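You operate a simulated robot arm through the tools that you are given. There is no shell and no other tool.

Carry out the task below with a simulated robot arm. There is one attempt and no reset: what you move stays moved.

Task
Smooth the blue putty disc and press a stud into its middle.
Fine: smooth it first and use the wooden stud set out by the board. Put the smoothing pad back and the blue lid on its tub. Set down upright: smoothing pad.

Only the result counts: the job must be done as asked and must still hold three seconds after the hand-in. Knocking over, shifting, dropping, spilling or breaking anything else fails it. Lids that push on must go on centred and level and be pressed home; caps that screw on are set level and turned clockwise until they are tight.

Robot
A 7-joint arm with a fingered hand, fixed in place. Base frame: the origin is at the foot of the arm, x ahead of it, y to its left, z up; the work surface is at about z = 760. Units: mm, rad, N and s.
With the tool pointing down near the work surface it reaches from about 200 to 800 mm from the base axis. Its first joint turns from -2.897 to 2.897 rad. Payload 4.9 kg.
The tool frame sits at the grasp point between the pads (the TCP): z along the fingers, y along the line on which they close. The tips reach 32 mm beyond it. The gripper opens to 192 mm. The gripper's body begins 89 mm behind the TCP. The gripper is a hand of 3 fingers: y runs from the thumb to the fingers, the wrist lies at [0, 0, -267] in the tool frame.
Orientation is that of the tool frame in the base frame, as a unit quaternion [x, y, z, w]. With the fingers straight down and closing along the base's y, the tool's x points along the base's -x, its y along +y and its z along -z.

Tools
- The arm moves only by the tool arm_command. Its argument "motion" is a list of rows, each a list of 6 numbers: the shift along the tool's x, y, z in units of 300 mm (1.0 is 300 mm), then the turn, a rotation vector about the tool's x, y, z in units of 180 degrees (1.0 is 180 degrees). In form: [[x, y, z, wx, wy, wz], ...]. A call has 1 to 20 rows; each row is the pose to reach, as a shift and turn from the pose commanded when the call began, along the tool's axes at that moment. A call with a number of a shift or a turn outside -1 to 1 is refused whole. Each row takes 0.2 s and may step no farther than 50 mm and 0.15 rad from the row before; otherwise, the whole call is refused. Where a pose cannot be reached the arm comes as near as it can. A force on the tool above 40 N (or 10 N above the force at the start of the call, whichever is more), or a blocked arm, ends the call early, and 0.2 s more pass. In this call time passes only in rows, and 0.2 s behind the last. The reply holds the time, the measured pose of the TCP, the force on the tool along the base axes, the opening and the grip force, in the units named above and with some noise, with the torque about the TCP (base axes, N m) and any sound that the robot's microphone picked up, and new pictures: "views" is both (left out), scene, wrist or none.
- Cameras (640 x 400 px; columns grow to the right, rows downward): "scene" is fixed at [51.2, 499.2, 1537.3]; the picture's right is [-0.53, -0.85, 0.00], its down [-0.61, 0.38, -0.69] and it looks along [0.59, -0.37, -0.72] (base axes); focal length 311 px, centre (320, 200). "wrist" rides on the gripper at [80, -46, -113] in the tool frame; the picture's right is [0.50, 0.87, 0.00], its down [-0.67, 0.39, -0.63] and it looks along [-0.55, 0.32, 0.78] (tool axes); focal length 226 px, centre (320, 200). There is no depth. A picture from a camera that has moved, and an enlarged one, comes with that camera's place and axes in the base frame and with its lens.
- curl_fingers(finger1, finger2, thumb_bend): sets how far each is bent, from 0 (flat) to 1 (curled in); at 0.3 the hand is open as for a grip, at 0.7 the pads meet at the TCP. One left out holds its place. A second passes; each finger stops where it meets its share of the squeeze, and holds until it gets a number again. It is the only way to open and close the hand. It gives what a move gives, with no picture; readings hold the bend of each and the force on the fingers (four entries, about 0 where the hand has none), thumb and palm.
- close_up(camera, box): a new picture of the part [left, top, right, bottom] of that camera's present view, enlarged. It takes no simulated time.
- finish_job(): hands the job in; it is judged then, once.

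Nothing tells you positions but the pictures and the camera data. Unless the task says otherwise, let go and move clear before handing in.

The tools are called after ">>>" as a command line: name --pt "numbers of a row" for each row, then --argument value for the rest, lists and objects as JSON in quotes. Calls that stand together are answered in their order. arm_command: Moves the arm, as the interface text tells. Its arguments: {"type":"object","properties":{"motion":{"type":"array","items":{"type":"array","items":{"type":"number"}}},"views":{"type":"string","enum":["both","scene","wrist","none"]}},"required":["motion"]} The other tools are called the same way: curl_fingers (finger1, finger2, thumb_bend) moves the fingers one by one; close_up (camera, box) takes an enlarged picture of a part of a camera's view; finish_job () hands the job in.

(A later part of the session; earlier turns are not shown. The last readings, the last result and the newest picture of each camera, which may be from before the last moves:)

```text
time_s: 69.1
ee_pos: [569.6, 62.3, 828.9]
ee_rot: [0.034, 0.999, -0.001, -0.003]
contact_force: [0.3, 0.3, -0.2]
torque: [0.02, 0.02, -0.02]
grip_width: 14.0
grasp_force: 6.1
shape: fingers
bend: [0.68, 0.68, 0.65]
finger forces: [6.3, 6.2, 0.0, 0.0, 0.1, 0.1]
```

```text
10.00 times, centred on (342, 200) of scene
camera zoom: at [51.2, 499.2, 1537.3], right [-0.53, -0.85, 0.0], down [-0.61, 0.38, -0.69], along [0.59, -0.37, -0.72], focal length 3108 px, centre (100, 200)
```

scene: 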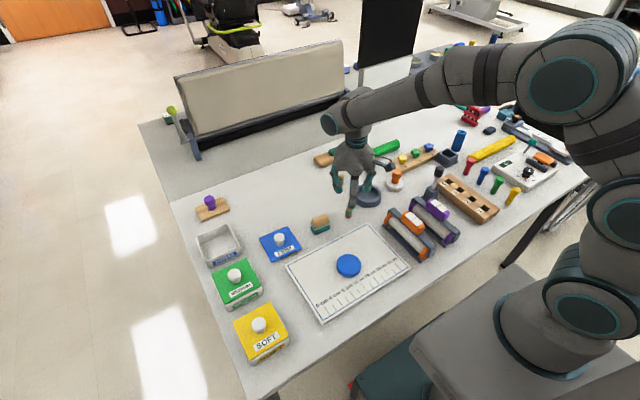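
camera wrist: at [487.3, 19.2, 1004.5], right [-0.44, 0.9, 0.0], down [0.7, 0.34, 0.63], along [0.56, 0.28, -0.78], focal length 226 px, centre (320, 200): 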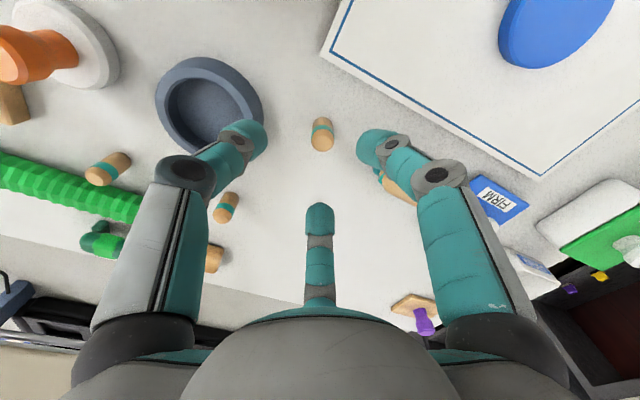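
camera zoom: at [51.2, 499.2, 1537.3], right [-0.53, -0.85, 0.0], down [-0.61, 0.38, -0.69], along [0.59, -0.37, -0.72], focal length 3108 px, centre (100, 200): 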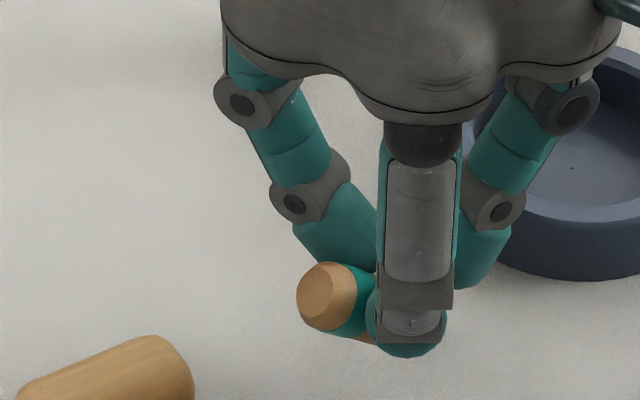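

>>> curl_fingers --thumb_bend 0.68

>>> close_up --camera "wrist" --box '[220, 100, 420, 225]'

>>> close_up --camera "scene" --box '[310, 180, 374, 220]'

```text
time_s: 70.1
ee_pos: [569.3, 61.6, 828.6]
ee_rot: [0.035, 0.999, -0.001, -0.003]
contact_force: [-0.2, 0.0, 0.8]
torque: [0.0, 0.01, -0.01]
grip_width: 7.9
grasp_force: 6.1
shape: fingers
bend: [0.68, 0.68, 0.68]
finger forces: [6.3, 6.2, 0.0, 0.0, 0.0, 0.0]
```

```text
3.20 times, centred on (320, 162) of wrist
camera zoom: at [488.1, 21.9, 943.3], right [-0.44, 0.9, 0.0], down [0.7, 0.34, 0.63], along [0.56, 0.27, -0.78], focal length 723 px, centre (320, 320)
```

zoom: 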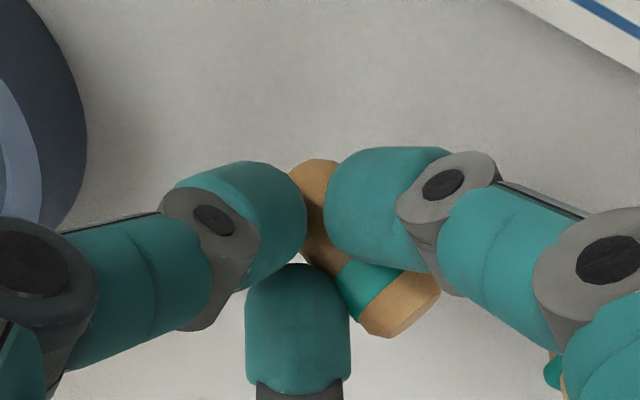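

```text
10.00 times, centred on (342, 200) of scene
camera zoom: at [51.2, 499.2, 1537.3], right [-0.53, -0.85, 0.0], down [-0.61, 0.38, -0.69], along [0.59, -0.37, -0.72], focal length 3108 px, centre (100, 200)
```

zoom: 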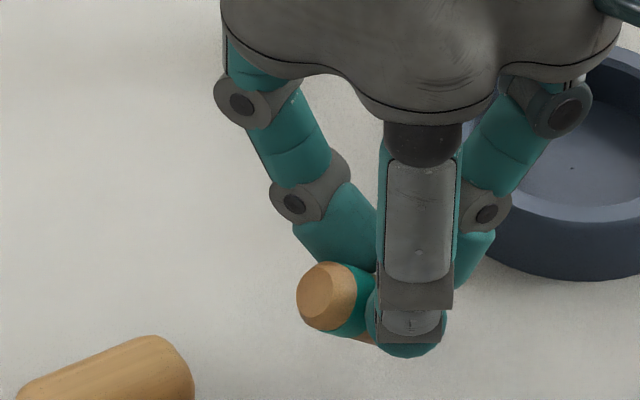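

The thumb passes over the stud's foot, so that doesn't help. Instead I'll carry it to a clear patch of table, tilt the hand about 45° so the stud becomes vertical, stand it up there, and regrasp it properly.

>>> curl_fingers --thumb_bend 0.5

>>> arm_command --pt "0 0 -0.13 0 0 0" --pt "0 0 -0.26 0 0 0" --pt "0 0 -0.37 0 0 0" --pt "-0.08 0.106 -0.37 0 0 0" --pt "-0.16 0.212 -0.37 0 0 0" --pt "-0.245 0.318 -0.37 0 0 0" --views "scene"

>>> arm_command --pt "0 0 0 -0.0416 0.0029 0" --pt "0 0 0 -0.0832 0.0058 0" --pt "0 0 0 -0.1248 0.0087 0" --pt "0 0 0 -0.1664 0.0116 0" --pt "0 0 0 -0.208 0.0145 0" --pt "0 0 0 -0.2496 0.0175 0"

>>> close_up --camera "scene" --box '[256, 120, 352, 195]'

```text
time_s: 71.1
ee_pos: [569.0, 61.8, 828.0]
ee_rot: [0.034, 0.999, -0.001, -0.003]
contact_force: [0.5, -0.7, -0.3]
torque: [0.03, 0.02, 0.01]
grip_width: 48.2
grasp_force: 6.4
shape: fingers
bend: [0.68, 0.68, 0.5]
finger forces: [6.2, 6.1, 0.0, 0.0, 0.0, 0.0]
```

```text
time_s: 72.5
ee_pos: [651.1, 151.8, 937.1]
ee_rot: [0.035, 0.999, -0.002, -0.003]
contact_force: [0.0, 0.1, -0.7]
torque: [-0.03, 0.02, 0.02]
grip_width: 48.2
grasp_force: 6.3
shape: fingers
bend: [0.68, 0.68, 0.5]
finger forces: [6.4, 6.3, 0.0, 0.0, 0.0, 0.0]
```

scene: 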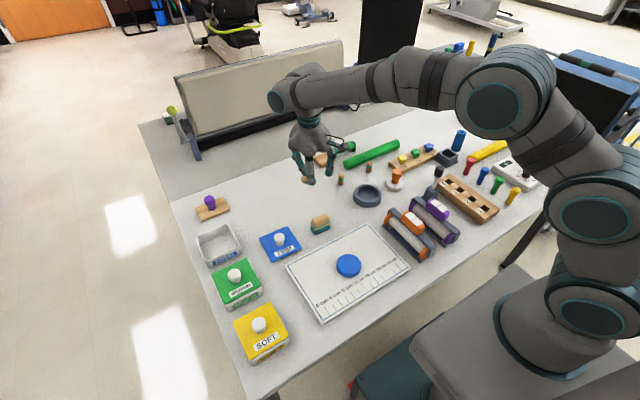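

```text
time_s: 73.9
ee_pos: [651.3, 152.8, 939.0]
ee_rot: [0.032, 0.923, 0.383, -0.015]
contact_force: [0.8, -0.2, 0.6]
torque: [-0.01, 0.0, 0.0]
grip_width: 48.2
grasp_force: 6.6
shape: fingers
bend: [0.68, 0.68, 0.5]
finger forces: [6.5, 6.2, 0.0, 0.0, 0.0, 0.0]
camera wrist: at [568.8, 44.3, 992.2], right [-0.44, 0.64, 0.64], down [0.7, -0.2, 0.68], along [0.57, 0.74, -0.36], focal length 226 px, centre (320, 200)
```

scene: 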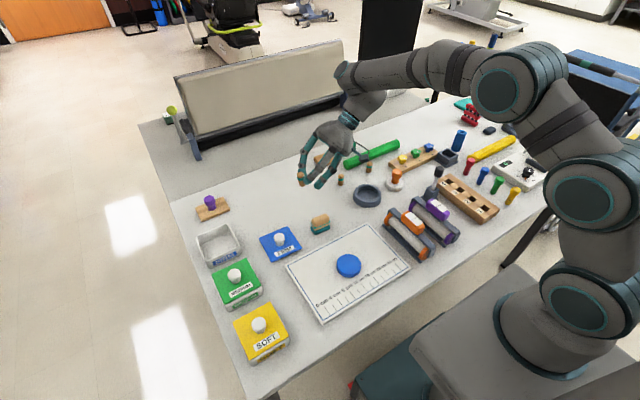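
wrist: 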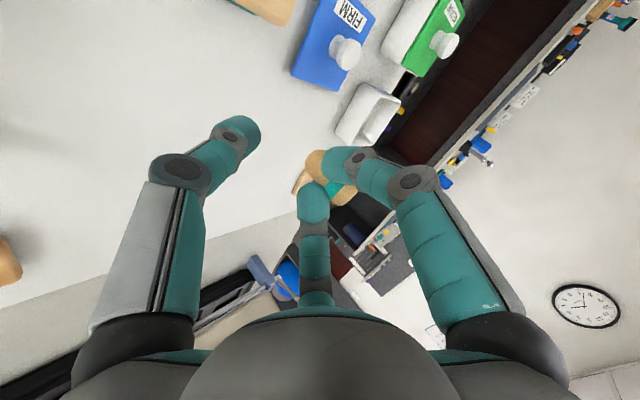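

```text
5.33 times, centred on (304, 158) of scene
camera zoom: at [51.2, 499.2, 1537.3], right [-0.53, -0.85, 0.0], down [-0.61, 0.38, -0.69], along [0.59, -0.37, -0.72], focal length 1658 px, centre (405, 427)
```

zoom: 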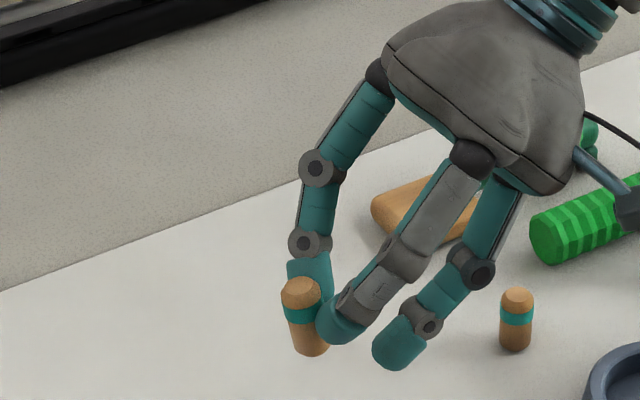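

The stud is now nearly upright in the tilted hand. I'll tuck the thumb to clear the table and lower straight down.

>>> curl_fingers --thumb_bend 0.68

>>> arm_command --pt "0 -0.1 0.1 0 0 0" --pt "0 -0.2 0.2 0 0 0" --pt "0 -0.285 0.285 0 0 0"

>>> close_up --camera "scene" --box '[266, 140, 362, 215]'

```text
time_s: 74.9
ee_pos: [650.0, 154.3, 938.4]
ee_rot: [0.032, 0.924, 0.38, -0.016]
contact_force: [0.7, -0.4, 0.3]
torque: [0.01, 0.0, 0.0]
grip_width: 7.8
grasp_force: 6.0
shape: fingers
bend: [0.68, 0.68, 0.68]
finger forces: [6.4, 6.1, 0.0, 0.0, 0.0, 0.0]
```

```text
time_s: 75.7
ee_pos: [643.6, 150.0, 819.5]
ee_rot: [0.031, 0.924, 0.381, -0.015]
contact_force: [0.9, 0.1, -0.1]
torque: [-0.03, 0.02, 0.02]
grip_width: 7.6
grasp_force: 5.9
shape: fingers
bend: [0.68, 0.68, 0.68]
finger forces: [6.3, 6.2, 0.1, 0.0, 0.0, 0.0]
camera wrist: at [562.0, 41.9, 872.2], right [-0.44, 0.64, 0.63], down [0.7, -0.2, 0.69], along [0.57, 0.74, -0.36], focal length 226 px, centre (320, 200)
```

scene: 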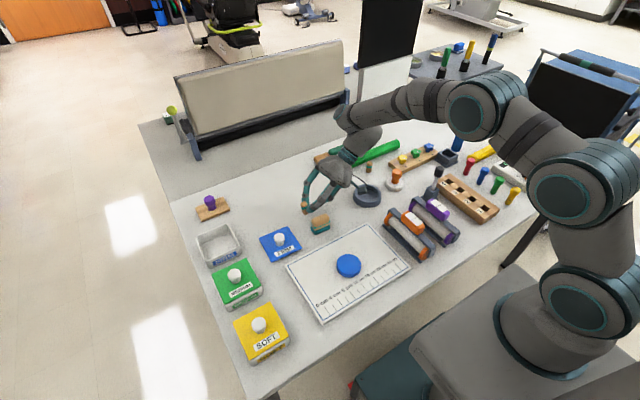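
wrist: 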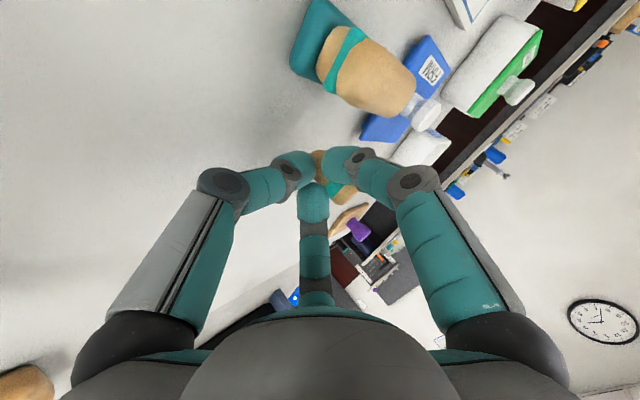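

```text
5.33 times, centred on (314, 178) of scene
camera zoom: at [51.2, 499.2, 1537.3], right [-0.53, -0.85, 0.0], down [-0.61, 0.38, -0.69], along [0.59, -0.37, -0.72], focal length 1658 px, centre (352, 320)
```

zoom: 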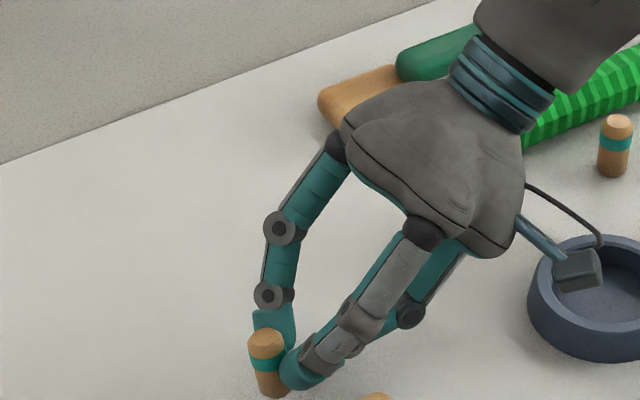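

>>> arm_command --pt "0 -0.025 0.025 0 0 0" --pt "0 -0.042 0.042 0 0 0" --views "none"

>>> arm_command --pt "0 -0.005 0.005 0 0 0" --views "none"

>>> close_up --camera "scene" --box '[276, 160, 356, 220]'

```text
time_s: 76.3
ee_pos: [644.0, 152.5, 801.5]
ee_rot: [0.033, 0.923, 0.382, -0.015]
contact_force: [-0.1, -0.5, 2.0]
torque: [0.08, 0.0, 0.02]
grip_width: 8.5
grasp_force: 7.5
shape: fingers
bend: [0.68, 0.68, 0.68]
finger forces: [7.3, 6.5, 0.1, 0.0, 0.0, 0.0]
```

```text
time_s: 76.7
ee_pos: [643.0, 151.4, 798.6]
ee_rot: [0.033, 0.924, 0.381, -0.015]
contact_force: [-0.1, -1.7, 2.7]
torque: [0.1, -0.08, -0.03]
grip_width: 8.7
grasp_force: 7.8
shape: fingers
bend: [0.67, 0.68, 0.68]
finger forces: [7.8, 7.4, 0.0, 0.0, 0.1, 0.0]
```

```text
6.67 times, centred on (316, 190) of scene
camera zoom: at [51.2, 499.2, 1537.3], right [-0.53, -0.85, 0.0], down [-0.61, 0.38, -0.69], along [0.59, -0.37, -0.72], focal length 2072 px, centre (347, 267)
```

zoom: 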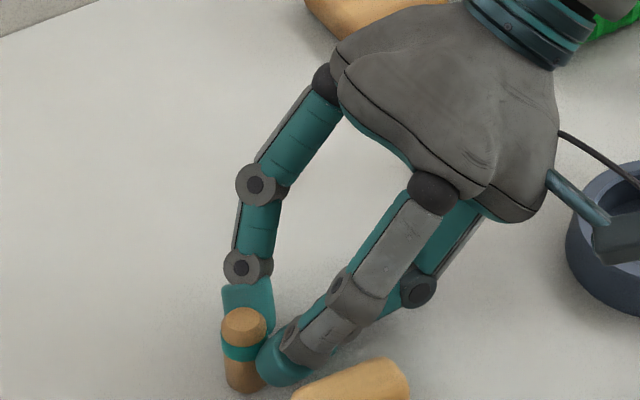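

>>> arm_command --pt "0 -0.003 0.003 0 0 0" --views "none"

>>> curl_fingers --finger1 0.63 --finger2 0.63

>>> close_up --camera "scene" --box '[276, 160, 356, 220]'

```text
time_s: 77.1
ee_pos: [642.2, 151.4, 797.7]
ee_rot: [0.033, 0.924, 0.381, -0.015]
contact_force: [0.0, 0.0, 4.4]
torque: [0.15, -0.02, -0.03]
grip_width: 8.5
grasp_force: 6.7
shape: fingers
bend: [0.67, 0.68, 0.68]
finger forces: [7.6, 7.4, 0.0, 0.1, 0.0, 0.1]
```

```text
time_s: 78.1
ee_pos: [642.4, 152.4, 796.7]
ee_rot: [0.032, 0.924, 0.381, -0.016]
contact_force: [0.8, 0.6, 0.0]
torque: [0.01, 0.0, 0.0]
grip_width: 19.5
grasp_force: 0.1
shape: fingers
bend: [0.63, 0.63, 0.68]
finger forces: [0.1, 0.1, 0.0, 0.1, 0.1, 0.0]
```

```text
6.67 times, centred on (316, 190) of scene
camera zoom: at [51.2, 499.2, 1537.3], right [-0.53, -0.85, 0.0], down [-0.61, 0.38, -0.69], along [0.59, -0.37, -0.72], focal length 2072 px, centre (347, 267)
```

zoom: 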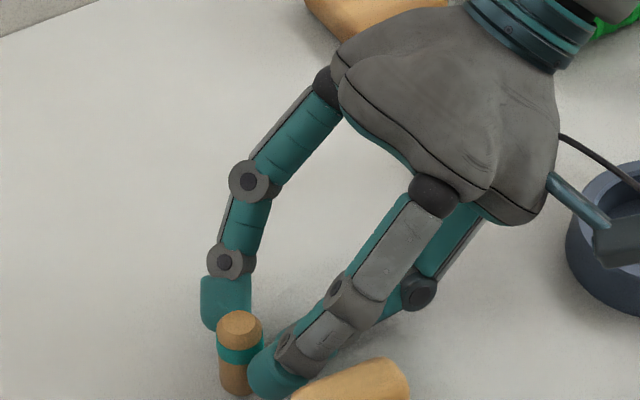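

The stud is standing upright on its own. I'll back away along the fingers, rise and straighten the hand.

>>> arm_command --pt "0 0 -0.03 0 0 0" --pt "0 0 -0.1 0 0 0" --pt "0 0 -0.2 0 0 0" --pt "0 0.1 -0.3 0 0 0" --pt "0 0.2 -0.4 0 0 0" --views "scene"

>>> arm_command --pt "0 0 0 0.0416 -0.0029 0" --pt "0 0 0 0.0832 -0.0058 0" --pt "0 0 0 0.1248 -0.0087 0" --pt "0 0 0 0.1664 -0.0116 0" --pt "0 0 0 0.208 -0.0145 0" --pt "0 0 0 0.2496 -0.0175 0"

>>> close_up --camera "scene" --box '[276, 180, 356, 240]'

```text
time_s: 79.3
ee_pos: [645.2, 111.2, 921.6]
ee_rot: [0.033, 0.924, 0.381, -0.016]
contact_force: [-1.0, 0.9, -0.9]
torque: [0.04, 0.03, 0.01]
grip_width: 19.9
grasp_force: 0.0
shape: fingers
bend: [0.63, 0.63, 0.68]
finger forces: [0.0, 0.1, 0.1, 0.0, 0.0, 0.0]
```

scene: 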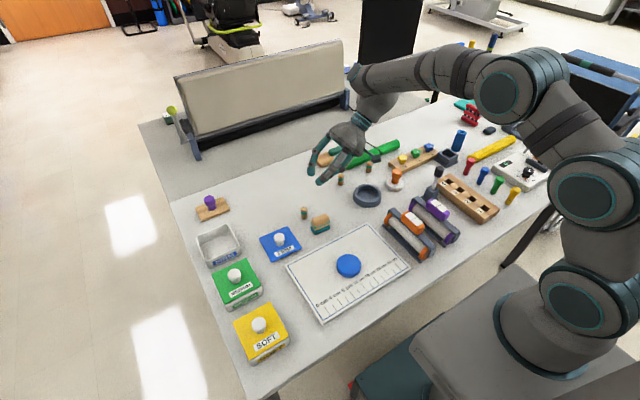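

```text
time_s: 80.7
ee_pos: [648.0, 110.4, 924.4]
ee_rot: [0.034, 0.999, -0.004, -0.002]
contact_force: [-1.1, 0.4, 0.5]
torque: [0.01, 0.01, 0.04]
grip_width: 19.6
grasp_force: 0.1
shape: fingers
bend: [0.63, 0.63, 0.68]
finger forces: [0.1, 0.0, 0.0, 0.1, 0.0, 0.0]
camera wrist: at [565.8, 70.7, 1039.6], right [-0.44, 0.9, 0.0], down [0.7, 0.34, 0.63], along [0.56, 0.27, -0.78], focal length 226 px, centre (320, 200)
```

scene: 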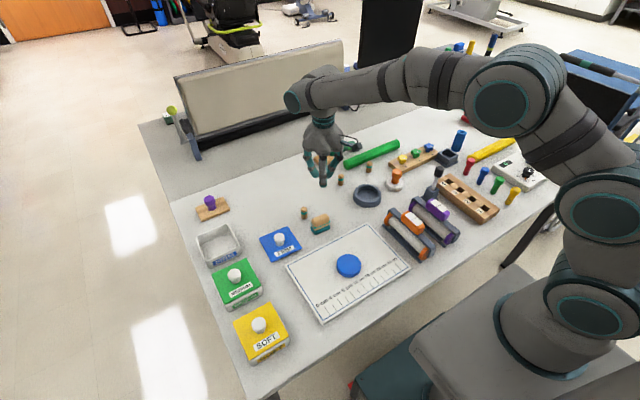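
wrist: 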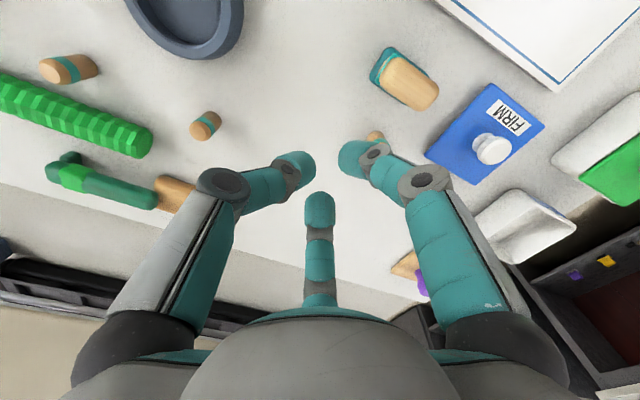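

```text
6.67 times, centred on (316, 210) of scene
camera zoom: at [51.2, 499.2, 1537.3], right [-0.53, -0.85, 0.0], down [-0.61, 0.38, -0.69], along [0.59, -0.37, -0.72], focal length 2072 px, centre (347, 133)
```

zoom: 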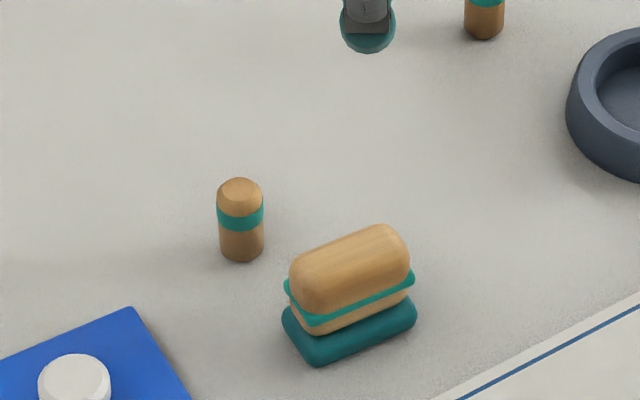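

The stud stands upright near (643,188), and pad and disc look fine. I'll open the fingers and position over it.

>>> curl_fingers --finger1 0.55 --finger2 0.55 --thumb_bend 0.55

>>> arm_command --pt "0.017 0.128 0 -0.0026 -0.0012 0" --pt "0.035 0.257 0.05 -0.0026 -0.0012 0" --pt "0.035 0.257 0.113 -0.0026 -0.0012 0" --views "none"

>>> close_up --camera "wrist" --box '[220, 90, 420, 215]'

```text
time_s: 81.7
ee_pos: [647.5, 111.9, 924.9]
ee_rot: [0.034, 0.999, -0.002, -0.003]
contact_force: [-0.2, 0.5, -0.3]
torque: [0.01, 0.01, -0.03]
grip_width: 62.3
grasp_force: 0.2
shape: fingers
bend: [0.55, 0.55, 0.55]
finger forces: [0.0, 0.1, 0.0, 0.0, 0.1, 0.0]
```

```text
time_s: 82.5
ee_pos: [642.9, 188.9, 891.0]
ee_rot: [0.034, 0.999, 0.001, 0.0]
contact_force: [1.0, 1.0, -0.4]
torque: [-0.01, 0.01, -0.01]
grip_width: 62.5
grasp_force: 0.0
shape: fingers
bend: [0.55, 0.55, 0.55]
finger forces: [0.0, 0.1, 0.0, 0.0, 0.0, 0.1]
```

```text
3.20 times, centred on (320, 152) of wrist
camera zoom: at [561.7, 147.2, 1005.2], right [-0.44, 0.9, 0.0], down [0.7, 0.34, 0.63], along [0.57, 0.28, -0.77], focal length 723 px, centre (320, 352)
```

zoom: 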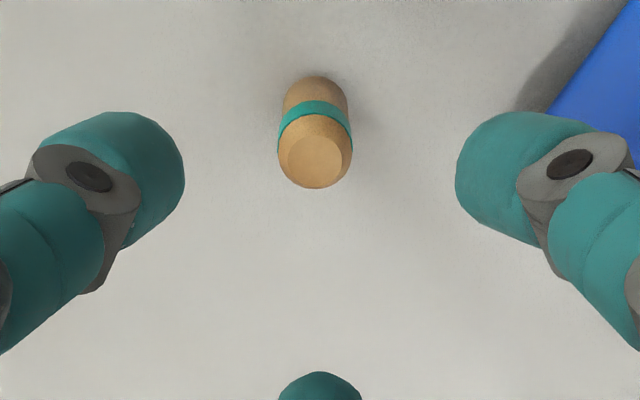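

>>> arm_command --pt "-0.002 -0.008 0.1 0 0 0" --pt "-0.002 -0.008 0.2 0 0 0" --pt "-0.002 -0.008 0.277 0 0 0" --views "none"

>>> curl_fingers --finger1 0.63 --finger2 0.63 --thumb_bend 0.63

>>> close_up --camera "wrist" --box '[220, 100, 420, 225]'

>>> close_up --camera "scene" --box '[276, 180, 340, 220]'

```text
time_s: 83.3
ee_pos: [643.4, 184.2, 808.1]
ee_rot: [0.034, 0.999, 0.002, 0.0]
contact_force: [-0.2, 0.0, 0.0]
torque: [0.03, 0.02, 0.01]
grip_width: 62.5
grasp_force: 0.0
shape: fingers
bend: [0.55, 0.55, 0.55]
finger forces: [0.0, 0.0, 0.0, 0.0, 0.1, 0.0]
```

```text
time_s: 84.3
ee_pos: [642.0, 185.9, 806.8]
ee_rot: [0.034, 0.999, 0.002, 0.0]
contact_force: [0.3, -0.2, 1.5]
torque: [0.0, 0.03, -0.04]
grip_width: 30.2
grasp_force: 0.0
shape: fingers
bend: [0.63, 0.63, 0.63]
finger forces: [0.1, 0.0, 0.0, 0.0, 0.0, 0.0]
```

```text
3.20 times, centred on (320, 162) of wrist
camera zoom: at [560.9, 144.6, 921.5], right [-0.44, 0.9, 0.0], down [0.7, 0.34, 0.63], along [0.57, 0.28, -0.77], focal length 723 px, centre (320, 320)
```

zoom: 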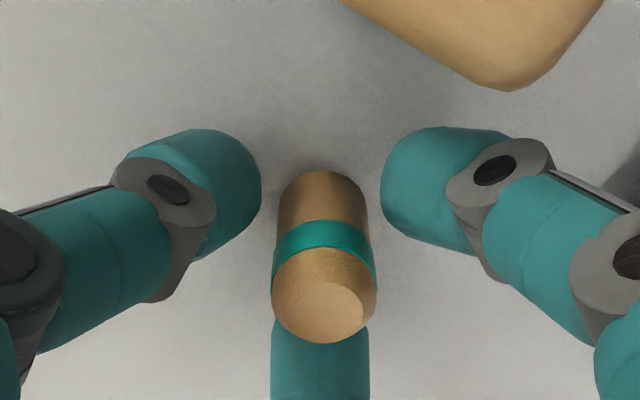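

```text
10.00 times, centred on (308, 200) of scene
camera zoom: at [51.2, 499.2, 1537.3], right [-0.53, -0.85, 0.0], down [-0.61, 0.38, -0.69], along [0.59, -0.37, -0.72], focal length 3108 px, centre (440, 200)
```

zoom: 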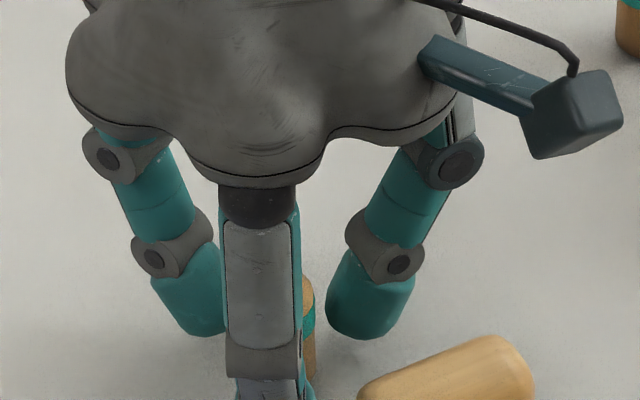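

>>> curl_fingers --finger1 0.655 --finger2 0.655 --thumb_bend 0.655

>>> curl_fingers --finger1 0.67 --finger2 0.67 --thumb_bend 0.67

>>> close_up --camera "wrist" --box '[220, 100, 420, 225]'

```text
time_s: 85.3
ee_pos: [643.8, 187.2, 807.1]
ee_rot: [0.034, 0.999, 0.002, 0.0]
contact_force: [-0.5, -0.3, 0.4]
torque: [-0.02, -0.01, 0.01]
grip_width: 22.3
grasp_force: 0.1
shape: fingers
bend: [0.65, 0.65, 0.65]
finger forces: [0.1, 0.0, 0.1, 0.1, 0.0, 0.0]
```

```text
time_s: 86.3
ee_pos: [641.9, 186.3, 807.8]
ee_rot: [0.034, 0.999, 0.002, 0.001]
contact_force: [0.1, -0.2, -0.3]
torque: [0.01, -0.03, -0.01]
grip_width: 18.0
grasp_force: 2.6
shape: fingers
bend: [0.66, 0.66, 0.66]
finger forces: [1.5, 1.4, 0.0, 0.1, 1.7, 0.0]
```

```text
3.20 times, centred on (320, 162) of wrist
camera zoom: at [560.9, 144.6, 921.5], right [-0.44, 0.9, 0.0], down [0.7, 0.34, 0.63], along [0.57, 0.28, -0.77], focal length 723 px, centre (320, 320)
```

zoom: 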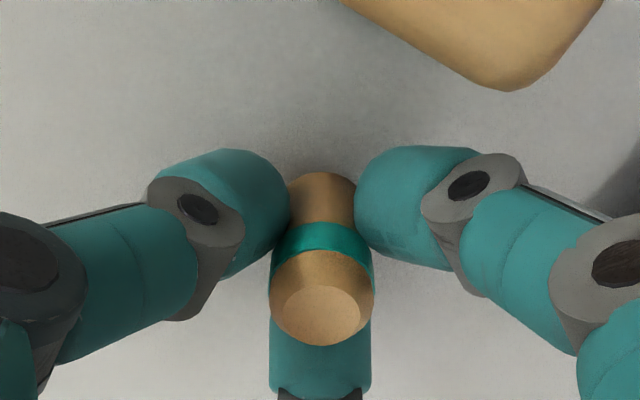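

>>> curl_fingers --finger1 0.69 --finger2 0.69 --thumb_bend 0.685

>>> close_up --camera "wrist" --box '[220, 100, 420, 225]'

```text
time_s: 87.3
ee_pos: [643.7, 185.5, 806.0]
ee_rot: [0.034, 0.999, 0.001, -0.001]
contact_force: [-0.8, 0.3, 0.3]
torque: [0.04, -0.01, -0.02]
grip_width: 17.4
grasp_force: 5.1
shape: fingers
bend: [0.66, 0.66, 0.67]
finger forces: [3.5, 3.6, 0.0, 0.0, 3.3, 0.0]
```

```text
3.20 times, centred on (320, 162) of wrist
camera zoom: at [560.9, 144.6, 921.5], right [-0.44, 0.9, 0.0], down [0.7, 0.34, 0.63], along [0.57, 0.28, -0.77], focal length 723 px, centre (320, 320)
```

zoom: 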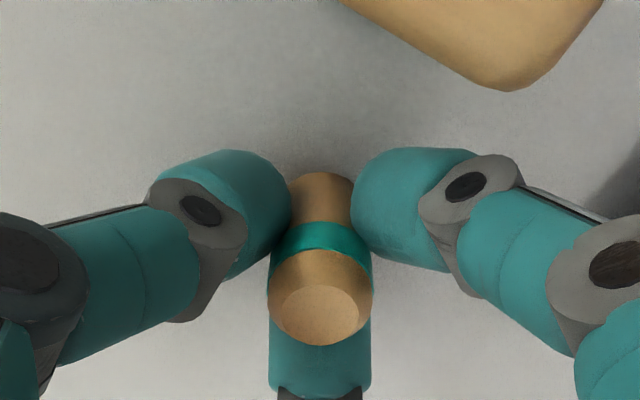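

>>> curl_fingers --finger1 0.715 --finger2 0.715 --thumb_bend 0.71

>>> arm_command --pt "0 0 -0.03 0 0 0" --pt "0 0 -0.1 0 0 0" --pt "0 0 -0.2 0 0 0" --pt "0 0 -0.3 0 0 0" --views "none"

>>> close_up --camera "wrist" --box '[220, 100, 420, 225]'

>>> close_up --camera "scene" --box '[266, 150, 346, 210]'

```text
time_s: 88.3
ee_pos: [640.9, 186.3, 806.6]
ee_rot: [0.034, 0.999, 0.002, 0.001]
contact_force: [0.6, -0.6, 0.4]
torque: [0.02, -0.02, 0.0]
grip_width: 16.0
grasp_force: 10.4
shape: fingers
bend: [0.66, 0.66, 0.67]
finger forces: [6.5, 6.3, 0.0, 0.0, 7.3, 0.0]
```

```text
time_s: 89.3
ee_pos: [642.2, 184.3, 895.4]
ee_rot: [0.034, 0.999, 0.001, -0.001]
contact_force: [-0.1, -0.1, 0.0]
torque: [0.01, -0.02, -0.03]
grip_width: 16.3
grasp_force: 9.8
shape: fingers
bend: [0.66, 0.66, 0.67]
finger forces: [6.5, 6.4, 0.0, 0.0, 7.5, 0.1]
```

```text
3.20 times, centred on (320, 162) of wrist
camera zoom: at [561.3, 143.5, 1009.2], right [-0.44, 0.9, 0.0], down [0.7, 0.34, 0.63], along [0.57, 0.28, -0.78], focal length 723 px, centre (320, 320)
```

zoom: 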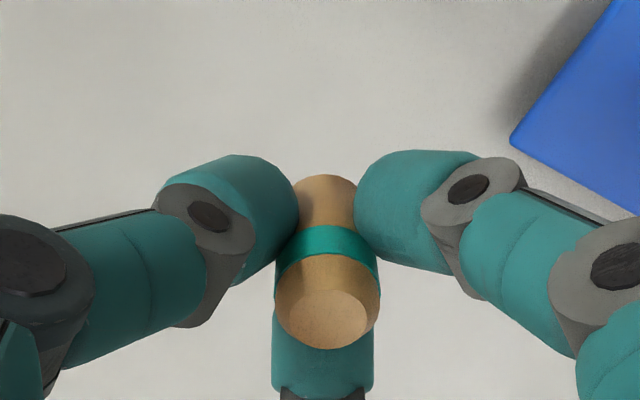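

```text
6.67 times, centred on (306, 180) of scene
camera zoom: at [51.2, 499.2, 1537.3], right [-0.53, -0.85, 0.0], down [-0.61, 0.38, -0.69], along [0.59, -0.37, -0.72], focal length 2072 px, centre (413, 333)
```

zoom: 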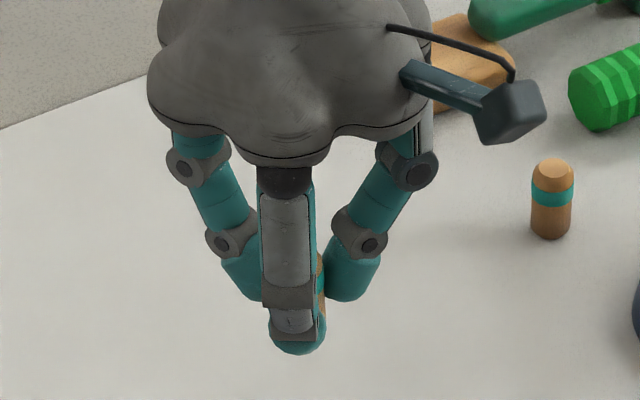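

The stud is held upright with balanced force. I'll carry it to above the disc and check alignment.

>>> arm_command --pt "0.13 -0.013 0 0 0 0" --pt "0.26 -0.027 0 0 0 0" --pt "0.39 -0.04 0 0 0 0" --pt "0.52 -0.053 0 0 0 0" --pt "0.66 -0.067 0 0 0 0" --pt "0.788 -0.08 0 0 0 0" --pt "0.788 -0.08 0.05 0 0 0"

>>> close_up --camera "wrist" --box '[240, 80, 400, 180]'

>>> close_up --camera "scene" --box '[310, 210, 390, 280]'

```text
time_s: 90.9
ee_pos: [404.8, 178.4, 881.0]
ee_rot: [0.034, 0.999, 0.002, 0.0]
contact_force: [0.1, 0.2, 0.0]
torque: [-0.02, -0.02, 0.0]
grip_width: 16.2
grasp_force: 10.5
shape: fingers
bend: [0.66, 0.66, 0.68]
finger forces: [6.5, 6.4, 0.0, 0.0, 7.2, 0.1]
camera wrist: at [323.0, 136.9, 995.8], right [-0.44, 0.9, 0.0], down [0.7, 0.34, 0.63], along [0.57, 0.28, -0.77], focal length 226 px, centre (320, 200)
```

scene: 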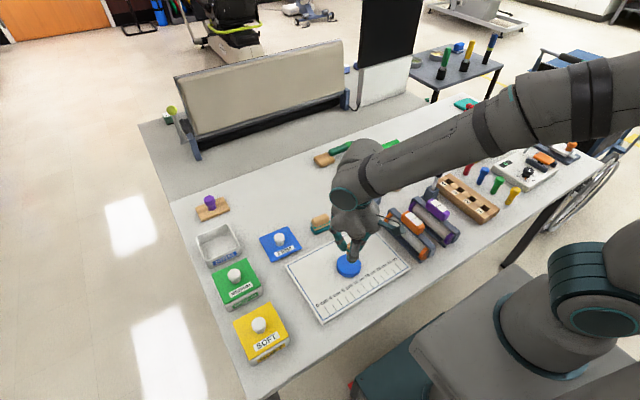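
wrist: 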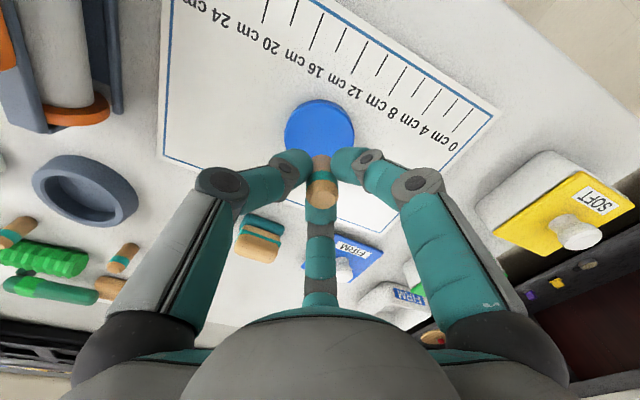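

```text
4.00 times, centred on (320, 130) of wrist
camera zoom: at [323.0, 136.9, 995.8], right [-0.44, 0.9, 0.0], down [0.7, 0.34, 0.63], along [0.57, 0.28, -0.77], focal length 904 px, centre (320, 480)
```

zoom: 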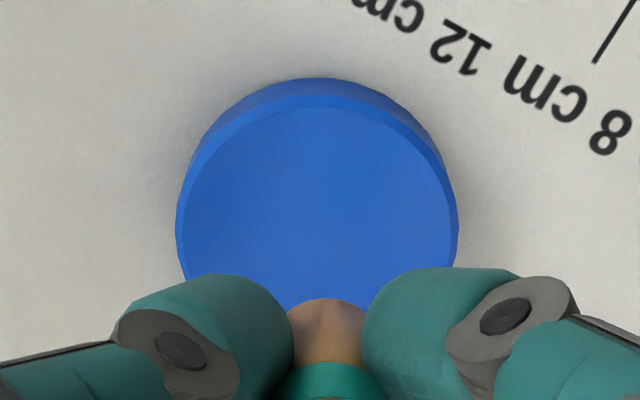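

```text
5.71 times, centred on (350, 245) of scene
camera zoom: at [51.2, 499.2, 1537.3], right [-0.53, -0.85, 0.0], down [-0.61, 0.38, -0.69], along [0.59, -0.37, -0.72], focal length 1776 px, centre (149, -57)
```

zoom: 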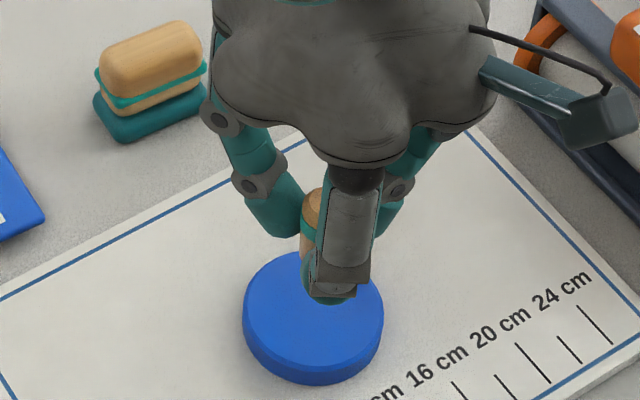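

Measured in the wrist view, the disc centre is about (+2,−1) mm from the stud axis. I'll correct and lower closer for a second check.

>>> arm_command --pt "-0.0073 -0.0038 0 0 0 0" --pt "-0.0073 -0.0038 0.06 0 0 0" --pt "-0.0073 -0.0038 0.113 0 0 0" --views "none"

>>> close_up --camera "wrist" --box '[240, 80, 400, 180]'

>>> close_up --camera "scene" --box '[310, 220, 390, 280]'

```text
time_s: 91.7
ee_pos: [407.3, 176.7, 848.0]
ee_rot: [0.034, 0.999, 0.002, 0.0]
contact_force: [0.1, 0.6, 0.5]
torque: [-0.01, 0.03, 0.02]
grip_width: 16.2
grasp_force: 10.4
shape: fingers
bend: [0.66, 0.66, 0.68]
finger forces: [6.5, 6.4, 0.0, 0.0, 7.2, 0.0]
```

```text
4.00 times, centred on (320, 130) of wrist
camera zoom: at [324.6, 135.6, 962.2], right [-0.44, 0.9, 0.0], down [0.7, 0.34, 0.63], along [0.57, 0.28, -0.77], focal length 904 px, centre (320, 480)
```

zoom: 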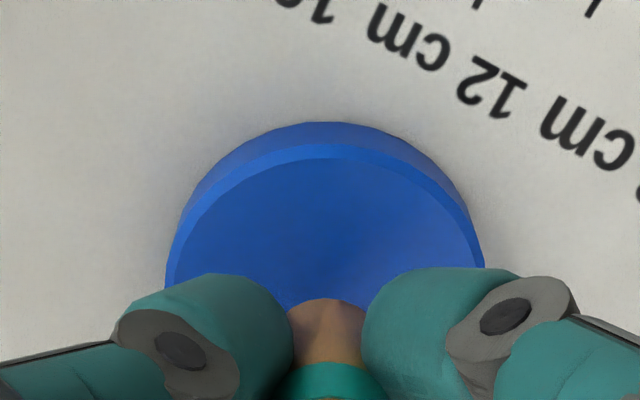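

```text
6.67 times, centred on (350, 250) of scene
camera zoom: at [51.2, 499.2, 1537.3], right [-0.53, -0.85, 0.0], down [-0.61, 0.38, -0.69], along [0.59, -0.37, -0.72], focal length 2072 px, centre (120, -133)
```

zoom: 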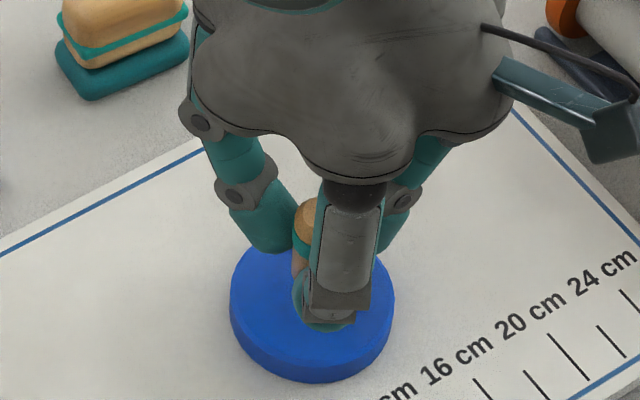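

The stud is aligned within about 1 mm of the disc centre. I'll lower to contact and press in small steps.

>>> arm_command --pt "0 0 0.02 0 0 0" --pt "0 0 0.04 0 0 0" --views "none"

>>> arm_command --pt "0 0 0.007 0 0 0" --views "none"

>>> arm_command --pt "0 0 0.007 0 0 0" --views "none"

>>> close_up --camera "scene" --box '[310, 220, 390, 280]'

```text
time_s: 92.3
ee_pos: [407.6, 176.2, 836.7]
ee_rot: [0.034, 0.999, 0.002, 0.0]
contact_force: [0.4, -0.2, 0.1]
torque: [-0.02, 0.0, -0.01]
grip_width: 15.8
grasp_force: 10.3
shape: fingers
bend: [0.66, 0.66, 0.68]
finger forces: [6.5, 6.4, 0.0, 0.1, 7.2, 0.0]
```

```text
time_s: 92.7
ee_pos: [406.7, 176.8, 834.5]
ee_rot: [0.034, 0.999, 0.002, 0.0]
contact_force: [0.2, -0.9, 6.0]
torque: [-0.01, -0.01, 0.03]
grip_width: 15.7
grasp_force: 12.5
shape: fingers
bend: [0.66, 0.66, 0.67]
finger forces: [7.6, 7.2, 0.0, 0.0, 8.8, 0.0]
```

```text
time_s: 93.1
ee_pos: [407.0, 179.0, 832.5]
ee_rot: [0.034, 0.999, 0.002, 0.001]
contact_force: [-2.0, -1.7, 18.3]
torque: [-0.05, 0.12, 0.01]
grip_width: 15.8
grasp_force: 15.0
shape: fingers
bend: [0.66, 0.66, 0.68]
finger forces: [9.8, 8.9, 0.0, 0.1, 11.6, 0.1]
```

```text
6.67 times, centred on (350, 250) of scene
camera zoom: at [51.2, 499.2, 1537.3], right [-0.53, -0.85, 0.0], down [-0.61, 0.38, -0.69], along [0.59, -0.37, -0.72], focal length 2072 px, centre (120, -133)
```

zoom: 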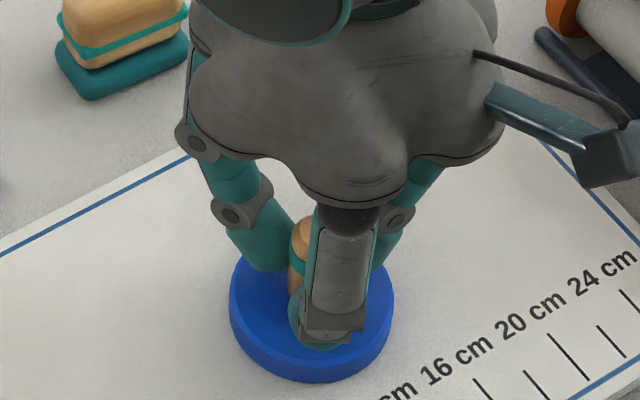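

>>> arm_command --pt "0 0 0.006 0 0 0" --views "none"

>>> arm_command --pt "0 0 0.006 0 0 0" --views "none"

>>> close_up --camera "scene" --box '[310, 220, 390, 280]'

>>> close_up --camera "wrist" --box '[240, 80, 400, 180]'

```text
time_s: 93.5
ee_pos: [407.7, 177.0, 831.8]
ee_rot: [0.034, 0.999, 0.003, 0.002]
contact_force: [-1.1, -1.5, 26.0]
torque: [-0.01, 0.05, 0.03]
grip_width: 15.7
grasp_force: 16.7
shape: fingers
bend: [0.66, 0.66, 0.68]
finger forces: [11.0, 10.2, 0.0, 0.1, 12.5, 0.0]
```

```text
time_s: 93.9
ee_pos: [407.8, 178.7, 828.9]
ee_rot: [0.034, 0.999, 0.003, 0.0]
contact_force: [2.2, -1.6, 26.2]
torque: [-0.04, 0.0, 0.05]
grip_width: 15.8
grasp_force: 17.6
shape: fingers
bend: [0.66, 0.66, 0.68]
finger forces: [10.8, 10.3, 0.0, 0.1, 13.3, 0.1]
```

```text
6.67 times, centred on (350, 250) of scene
camera zoom: at [51.2, 499.2, 1537.3], right [-0.53, -0.85, 0.0], down [-0.61, 0.38, -0.69], along [0.59, -0.37, -0.72], focal length 2072 px, centre (120, -133)
```

zoom: 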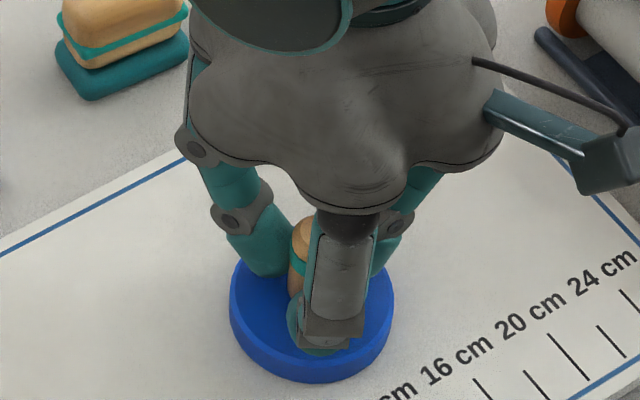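

```text
4.00 times, centred on (320, 130) of wrist
camera zoom: at [325.3, 136.0, 943.4], right [-0.44, 0.9, 0.0], down [0.69, 0.34, 0.64], along [0.57, 0.28, -0.77], focal length 904 px, centre (320, 480)
```

zoom: 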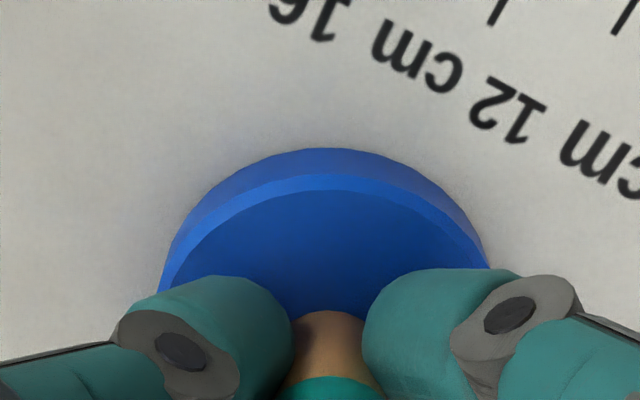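

The stud is slipping upward in the grip at about 26 N. I'll squeeze a bit harder, evenly, and check.

>>> curl_fingers --finger1 0.75 --finger2 0.75 --thumb_bend 0.74

>>> close_up --camera "wrist" --box '[220, 100, 420, 225]'

>>> close_up --camera "scene" --box '[310, 220, 390, 280]'

```text
time_s: 94.9
ee_pos: [405.6, 177.8, 827.7]
ee_rot: [0.034, 0.999, 0.002, -0.001]
contact_force: [1.0, -1.2, 1.8]
torque: [-0.05, -0.05, 0.04]
grip_width: 15.6
grasp_force: 17.3
shape: fingers
bend: [0.65, 0.65, 0.68]
finger forces: [10.9, 9.6, 0.0, 0.0, 13.7, 0.0]
```

```text
3.20 times, centred on (320, 162) of wrist
camera zoom: at [324.1, 135.4, 942.3], right [-0.44, 0.9, 0.0], down [0.7, 0.34, 0.63], along [0.57, 0.28, -0.78], focal length 723 px, centre (320, 320)
```

zoom: 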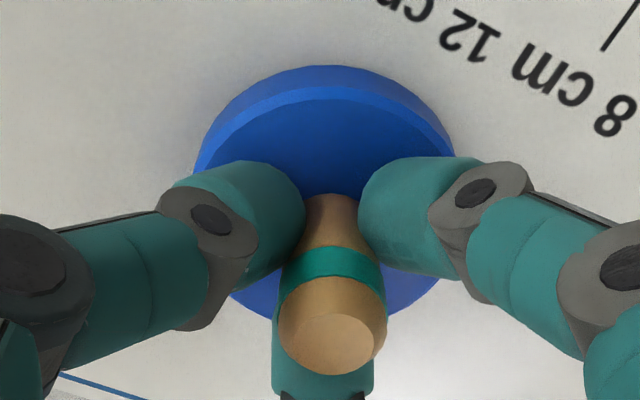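

```text
6.67 times, centred on (350, 250) of scene
camera zoom: at [51.2, 499.2, 1537.3], right [-0.53, -0.85, 0.0], down [-0.61, 0.38, -0.69], along [0.59, -0.37, -0.72], focal length 2072 px, centre (120, -133)
```

zoom: 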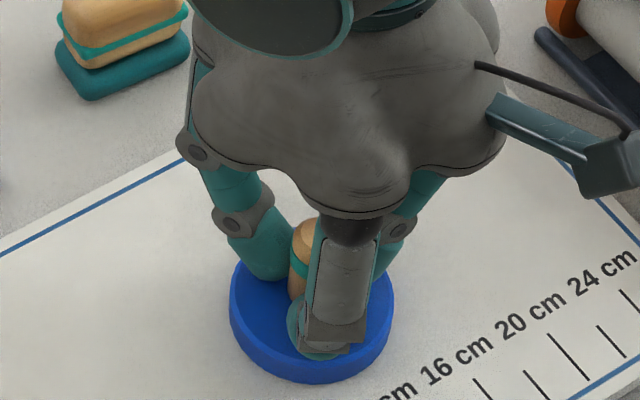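

>>> arm_command --pt "0 0 0.006 0 0 0" --pt "0 0 0.01 0 0 0" --views "none"

>>> close_up --camera "wrist" --box '[220, 100, 420, 225]'

```text
time_s: 95.5
ee_pos: [407.0, 177.8, 825.8]
ee_rot: [0.034, 0.999, 0.003, 0.0]
contact_force: [-4.2, -4.4, 20.0]
torque: [-0.1, 0.18, 0.01]
grip_width: 15.6
grasp_force: 21.8
shape: fingers
bend: [0.65, 0.65, 0.67]
finger forces: [13.9, 10.5, 0.0, 0.0, 18.2, 0.0]
```

```text
3.20 times, centred on (320, 162) of wrist
camera zoom: at [325.2, 135.7, 940.5], right [-0.44, 0.9, 0.0], down [0.7, 0.34, 0.63], along [0.57, 0.28, -0.77], focal length 723 px, centre (320, 320)
```

zoom: 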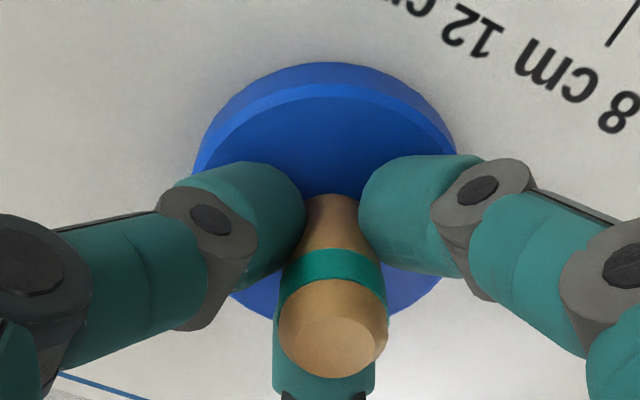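

>>> arm_command --pt "0 0 0.005 0 0 0" --views "none"

>>> arm_command --pt "0 0 0.005 0 0 0" --views "none"

>>> close_up --camera "wrist" --box '[220, 100, 420, 225]'

>>> close_up --camera "scene" --box '[310, 220, 390, 280]'

```text
time_s: 95.9
ee_pos: [409.0, 178.0, 825.5]
ee_rot: [0.035, 0.999, 0.003, 0.001]
contact_force: [-5.1, -4.7, 32.3]
torque: [-0.07, 0.28, 0.02]
grip_width: 15.3
grasp_force: 23.9
shape: fingers
bend: [0.64, 0.65, 0.67]
finger forces: [16.3, 12.1, 0.0, 0.0, 19.9, 0.1]
```

```text
time_s: 96.3
ee_pos: [407.5, 178.0, 824.3]
ee_rot: [0.035, 0.999, 0.004, 0.002]
contact_force: [-4.7, -2.9, 43.1]
torque: [0.03, 0.29, 0.0]
grip_width: 15.5
grasp_force: 28.5
shape: fingers
bend: [0.64, 0.65, 0.67]
finger forces: [22.1, 14.4, 0.0, 0.0, 20.5, 0.0]
```

```text
3.20 times, centred on (320, 162) of wrist
camera zoom: at [325.5, 135.9, 937.7], right [-0.44, 0.9, 0.0], down [0.69, 0.34, 0.64], along [0.57, 0.28, -0.77], focal length 723 px, centre (320, 320)
```

zoom: 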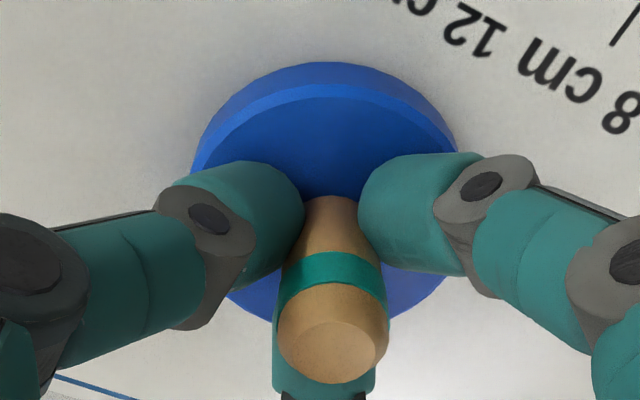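

```text
6.67 times, centred on (350, 250) of scene
camera zoom: at [51.2, 499.2, 1537.3], right [-0.53, -0.85, 0.0], down [-0.61, 0.38, -0.69], along [0.59, -0.37, -0.72], focal length 2072 px, centre (120, -133)
```

zoom: 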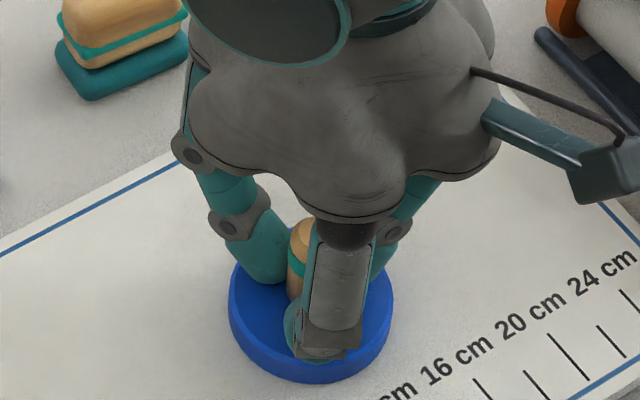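

>>> arm_command --pt "0 0 -0.011 0 0 0" --views "none"

>>> curl_fingers --finger1 0.6 --finger2 0.6 --thumb_bend 0.6

>>> close_up --camera "wrist" --box '[220, 100, 420, 225]'

>>> close_up --camera "scene" --box '[310, 220, 390, 280]'

```text
time_s: 96.7
ee_pos: [406.4, 177.0, 824.9]
ee_rot: [0.034, 0.999, 0.002, 0.001]
contact_force: [5.8, 2.1, 18.7]
torque: [0.14, -0.15, 0.01]
grip_width: 16.0
grasp_force: 20.6
shape: fingers
bend: [0.64, 0.64, 0.67]
finger forces: [13.2, 13.9, 0.0, 0.0, 13.9, 0.1]
```

```text
time_s: 97.7
ee_pos: [406.1, 177.6, 827.2]
ee_rot: [0.034, 0.999, 0.002, 0.0]
contact_force: [0.3, 3.8, 25.4]
torque: [0.05, -0.05, 0.02]
grip_width: 22.8
grasp_force: 12.3
shape: fingers
bend: [0.64, 0.64, 0.64]
finger forces: [8.9, 5.3, 0.0, 0.1, 10.3, 0.1]
```

```text
3.20 times, centred on (320, 162) of wrist
camera zoom: at [324.6, 135.1, 939.8], right [-0.44, 0.9, 0.0], down [0.7, 0.34, 0.63], along [0.57, 0.28, -0.77], focal length 723 px, centre (320, 320)
```

zoom: 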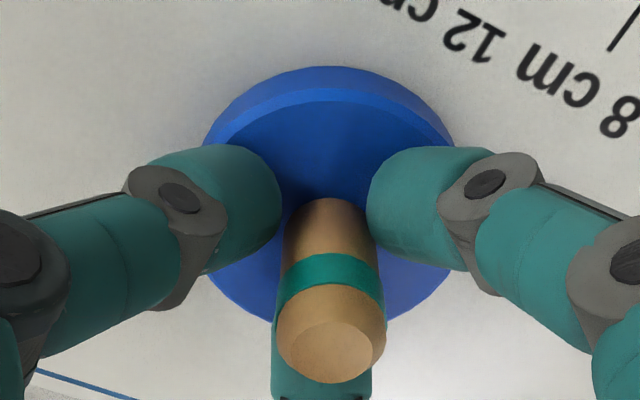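

```text
6.67 times, centred on (350, 250) of scene
camera zoom: at [51.2, 499.2, 1537.3], right [-0.53, -0.85, 0.0], down [-0.61, 0.38, -0.69], along [0.59, -0.37, -0.72], focal length 2072 px, centre (120, -133)
```

zoom: 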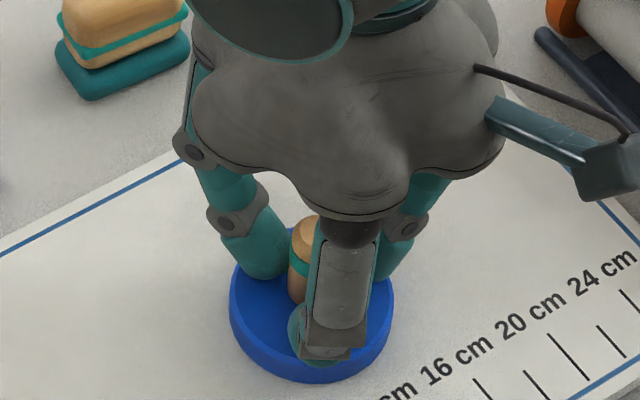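

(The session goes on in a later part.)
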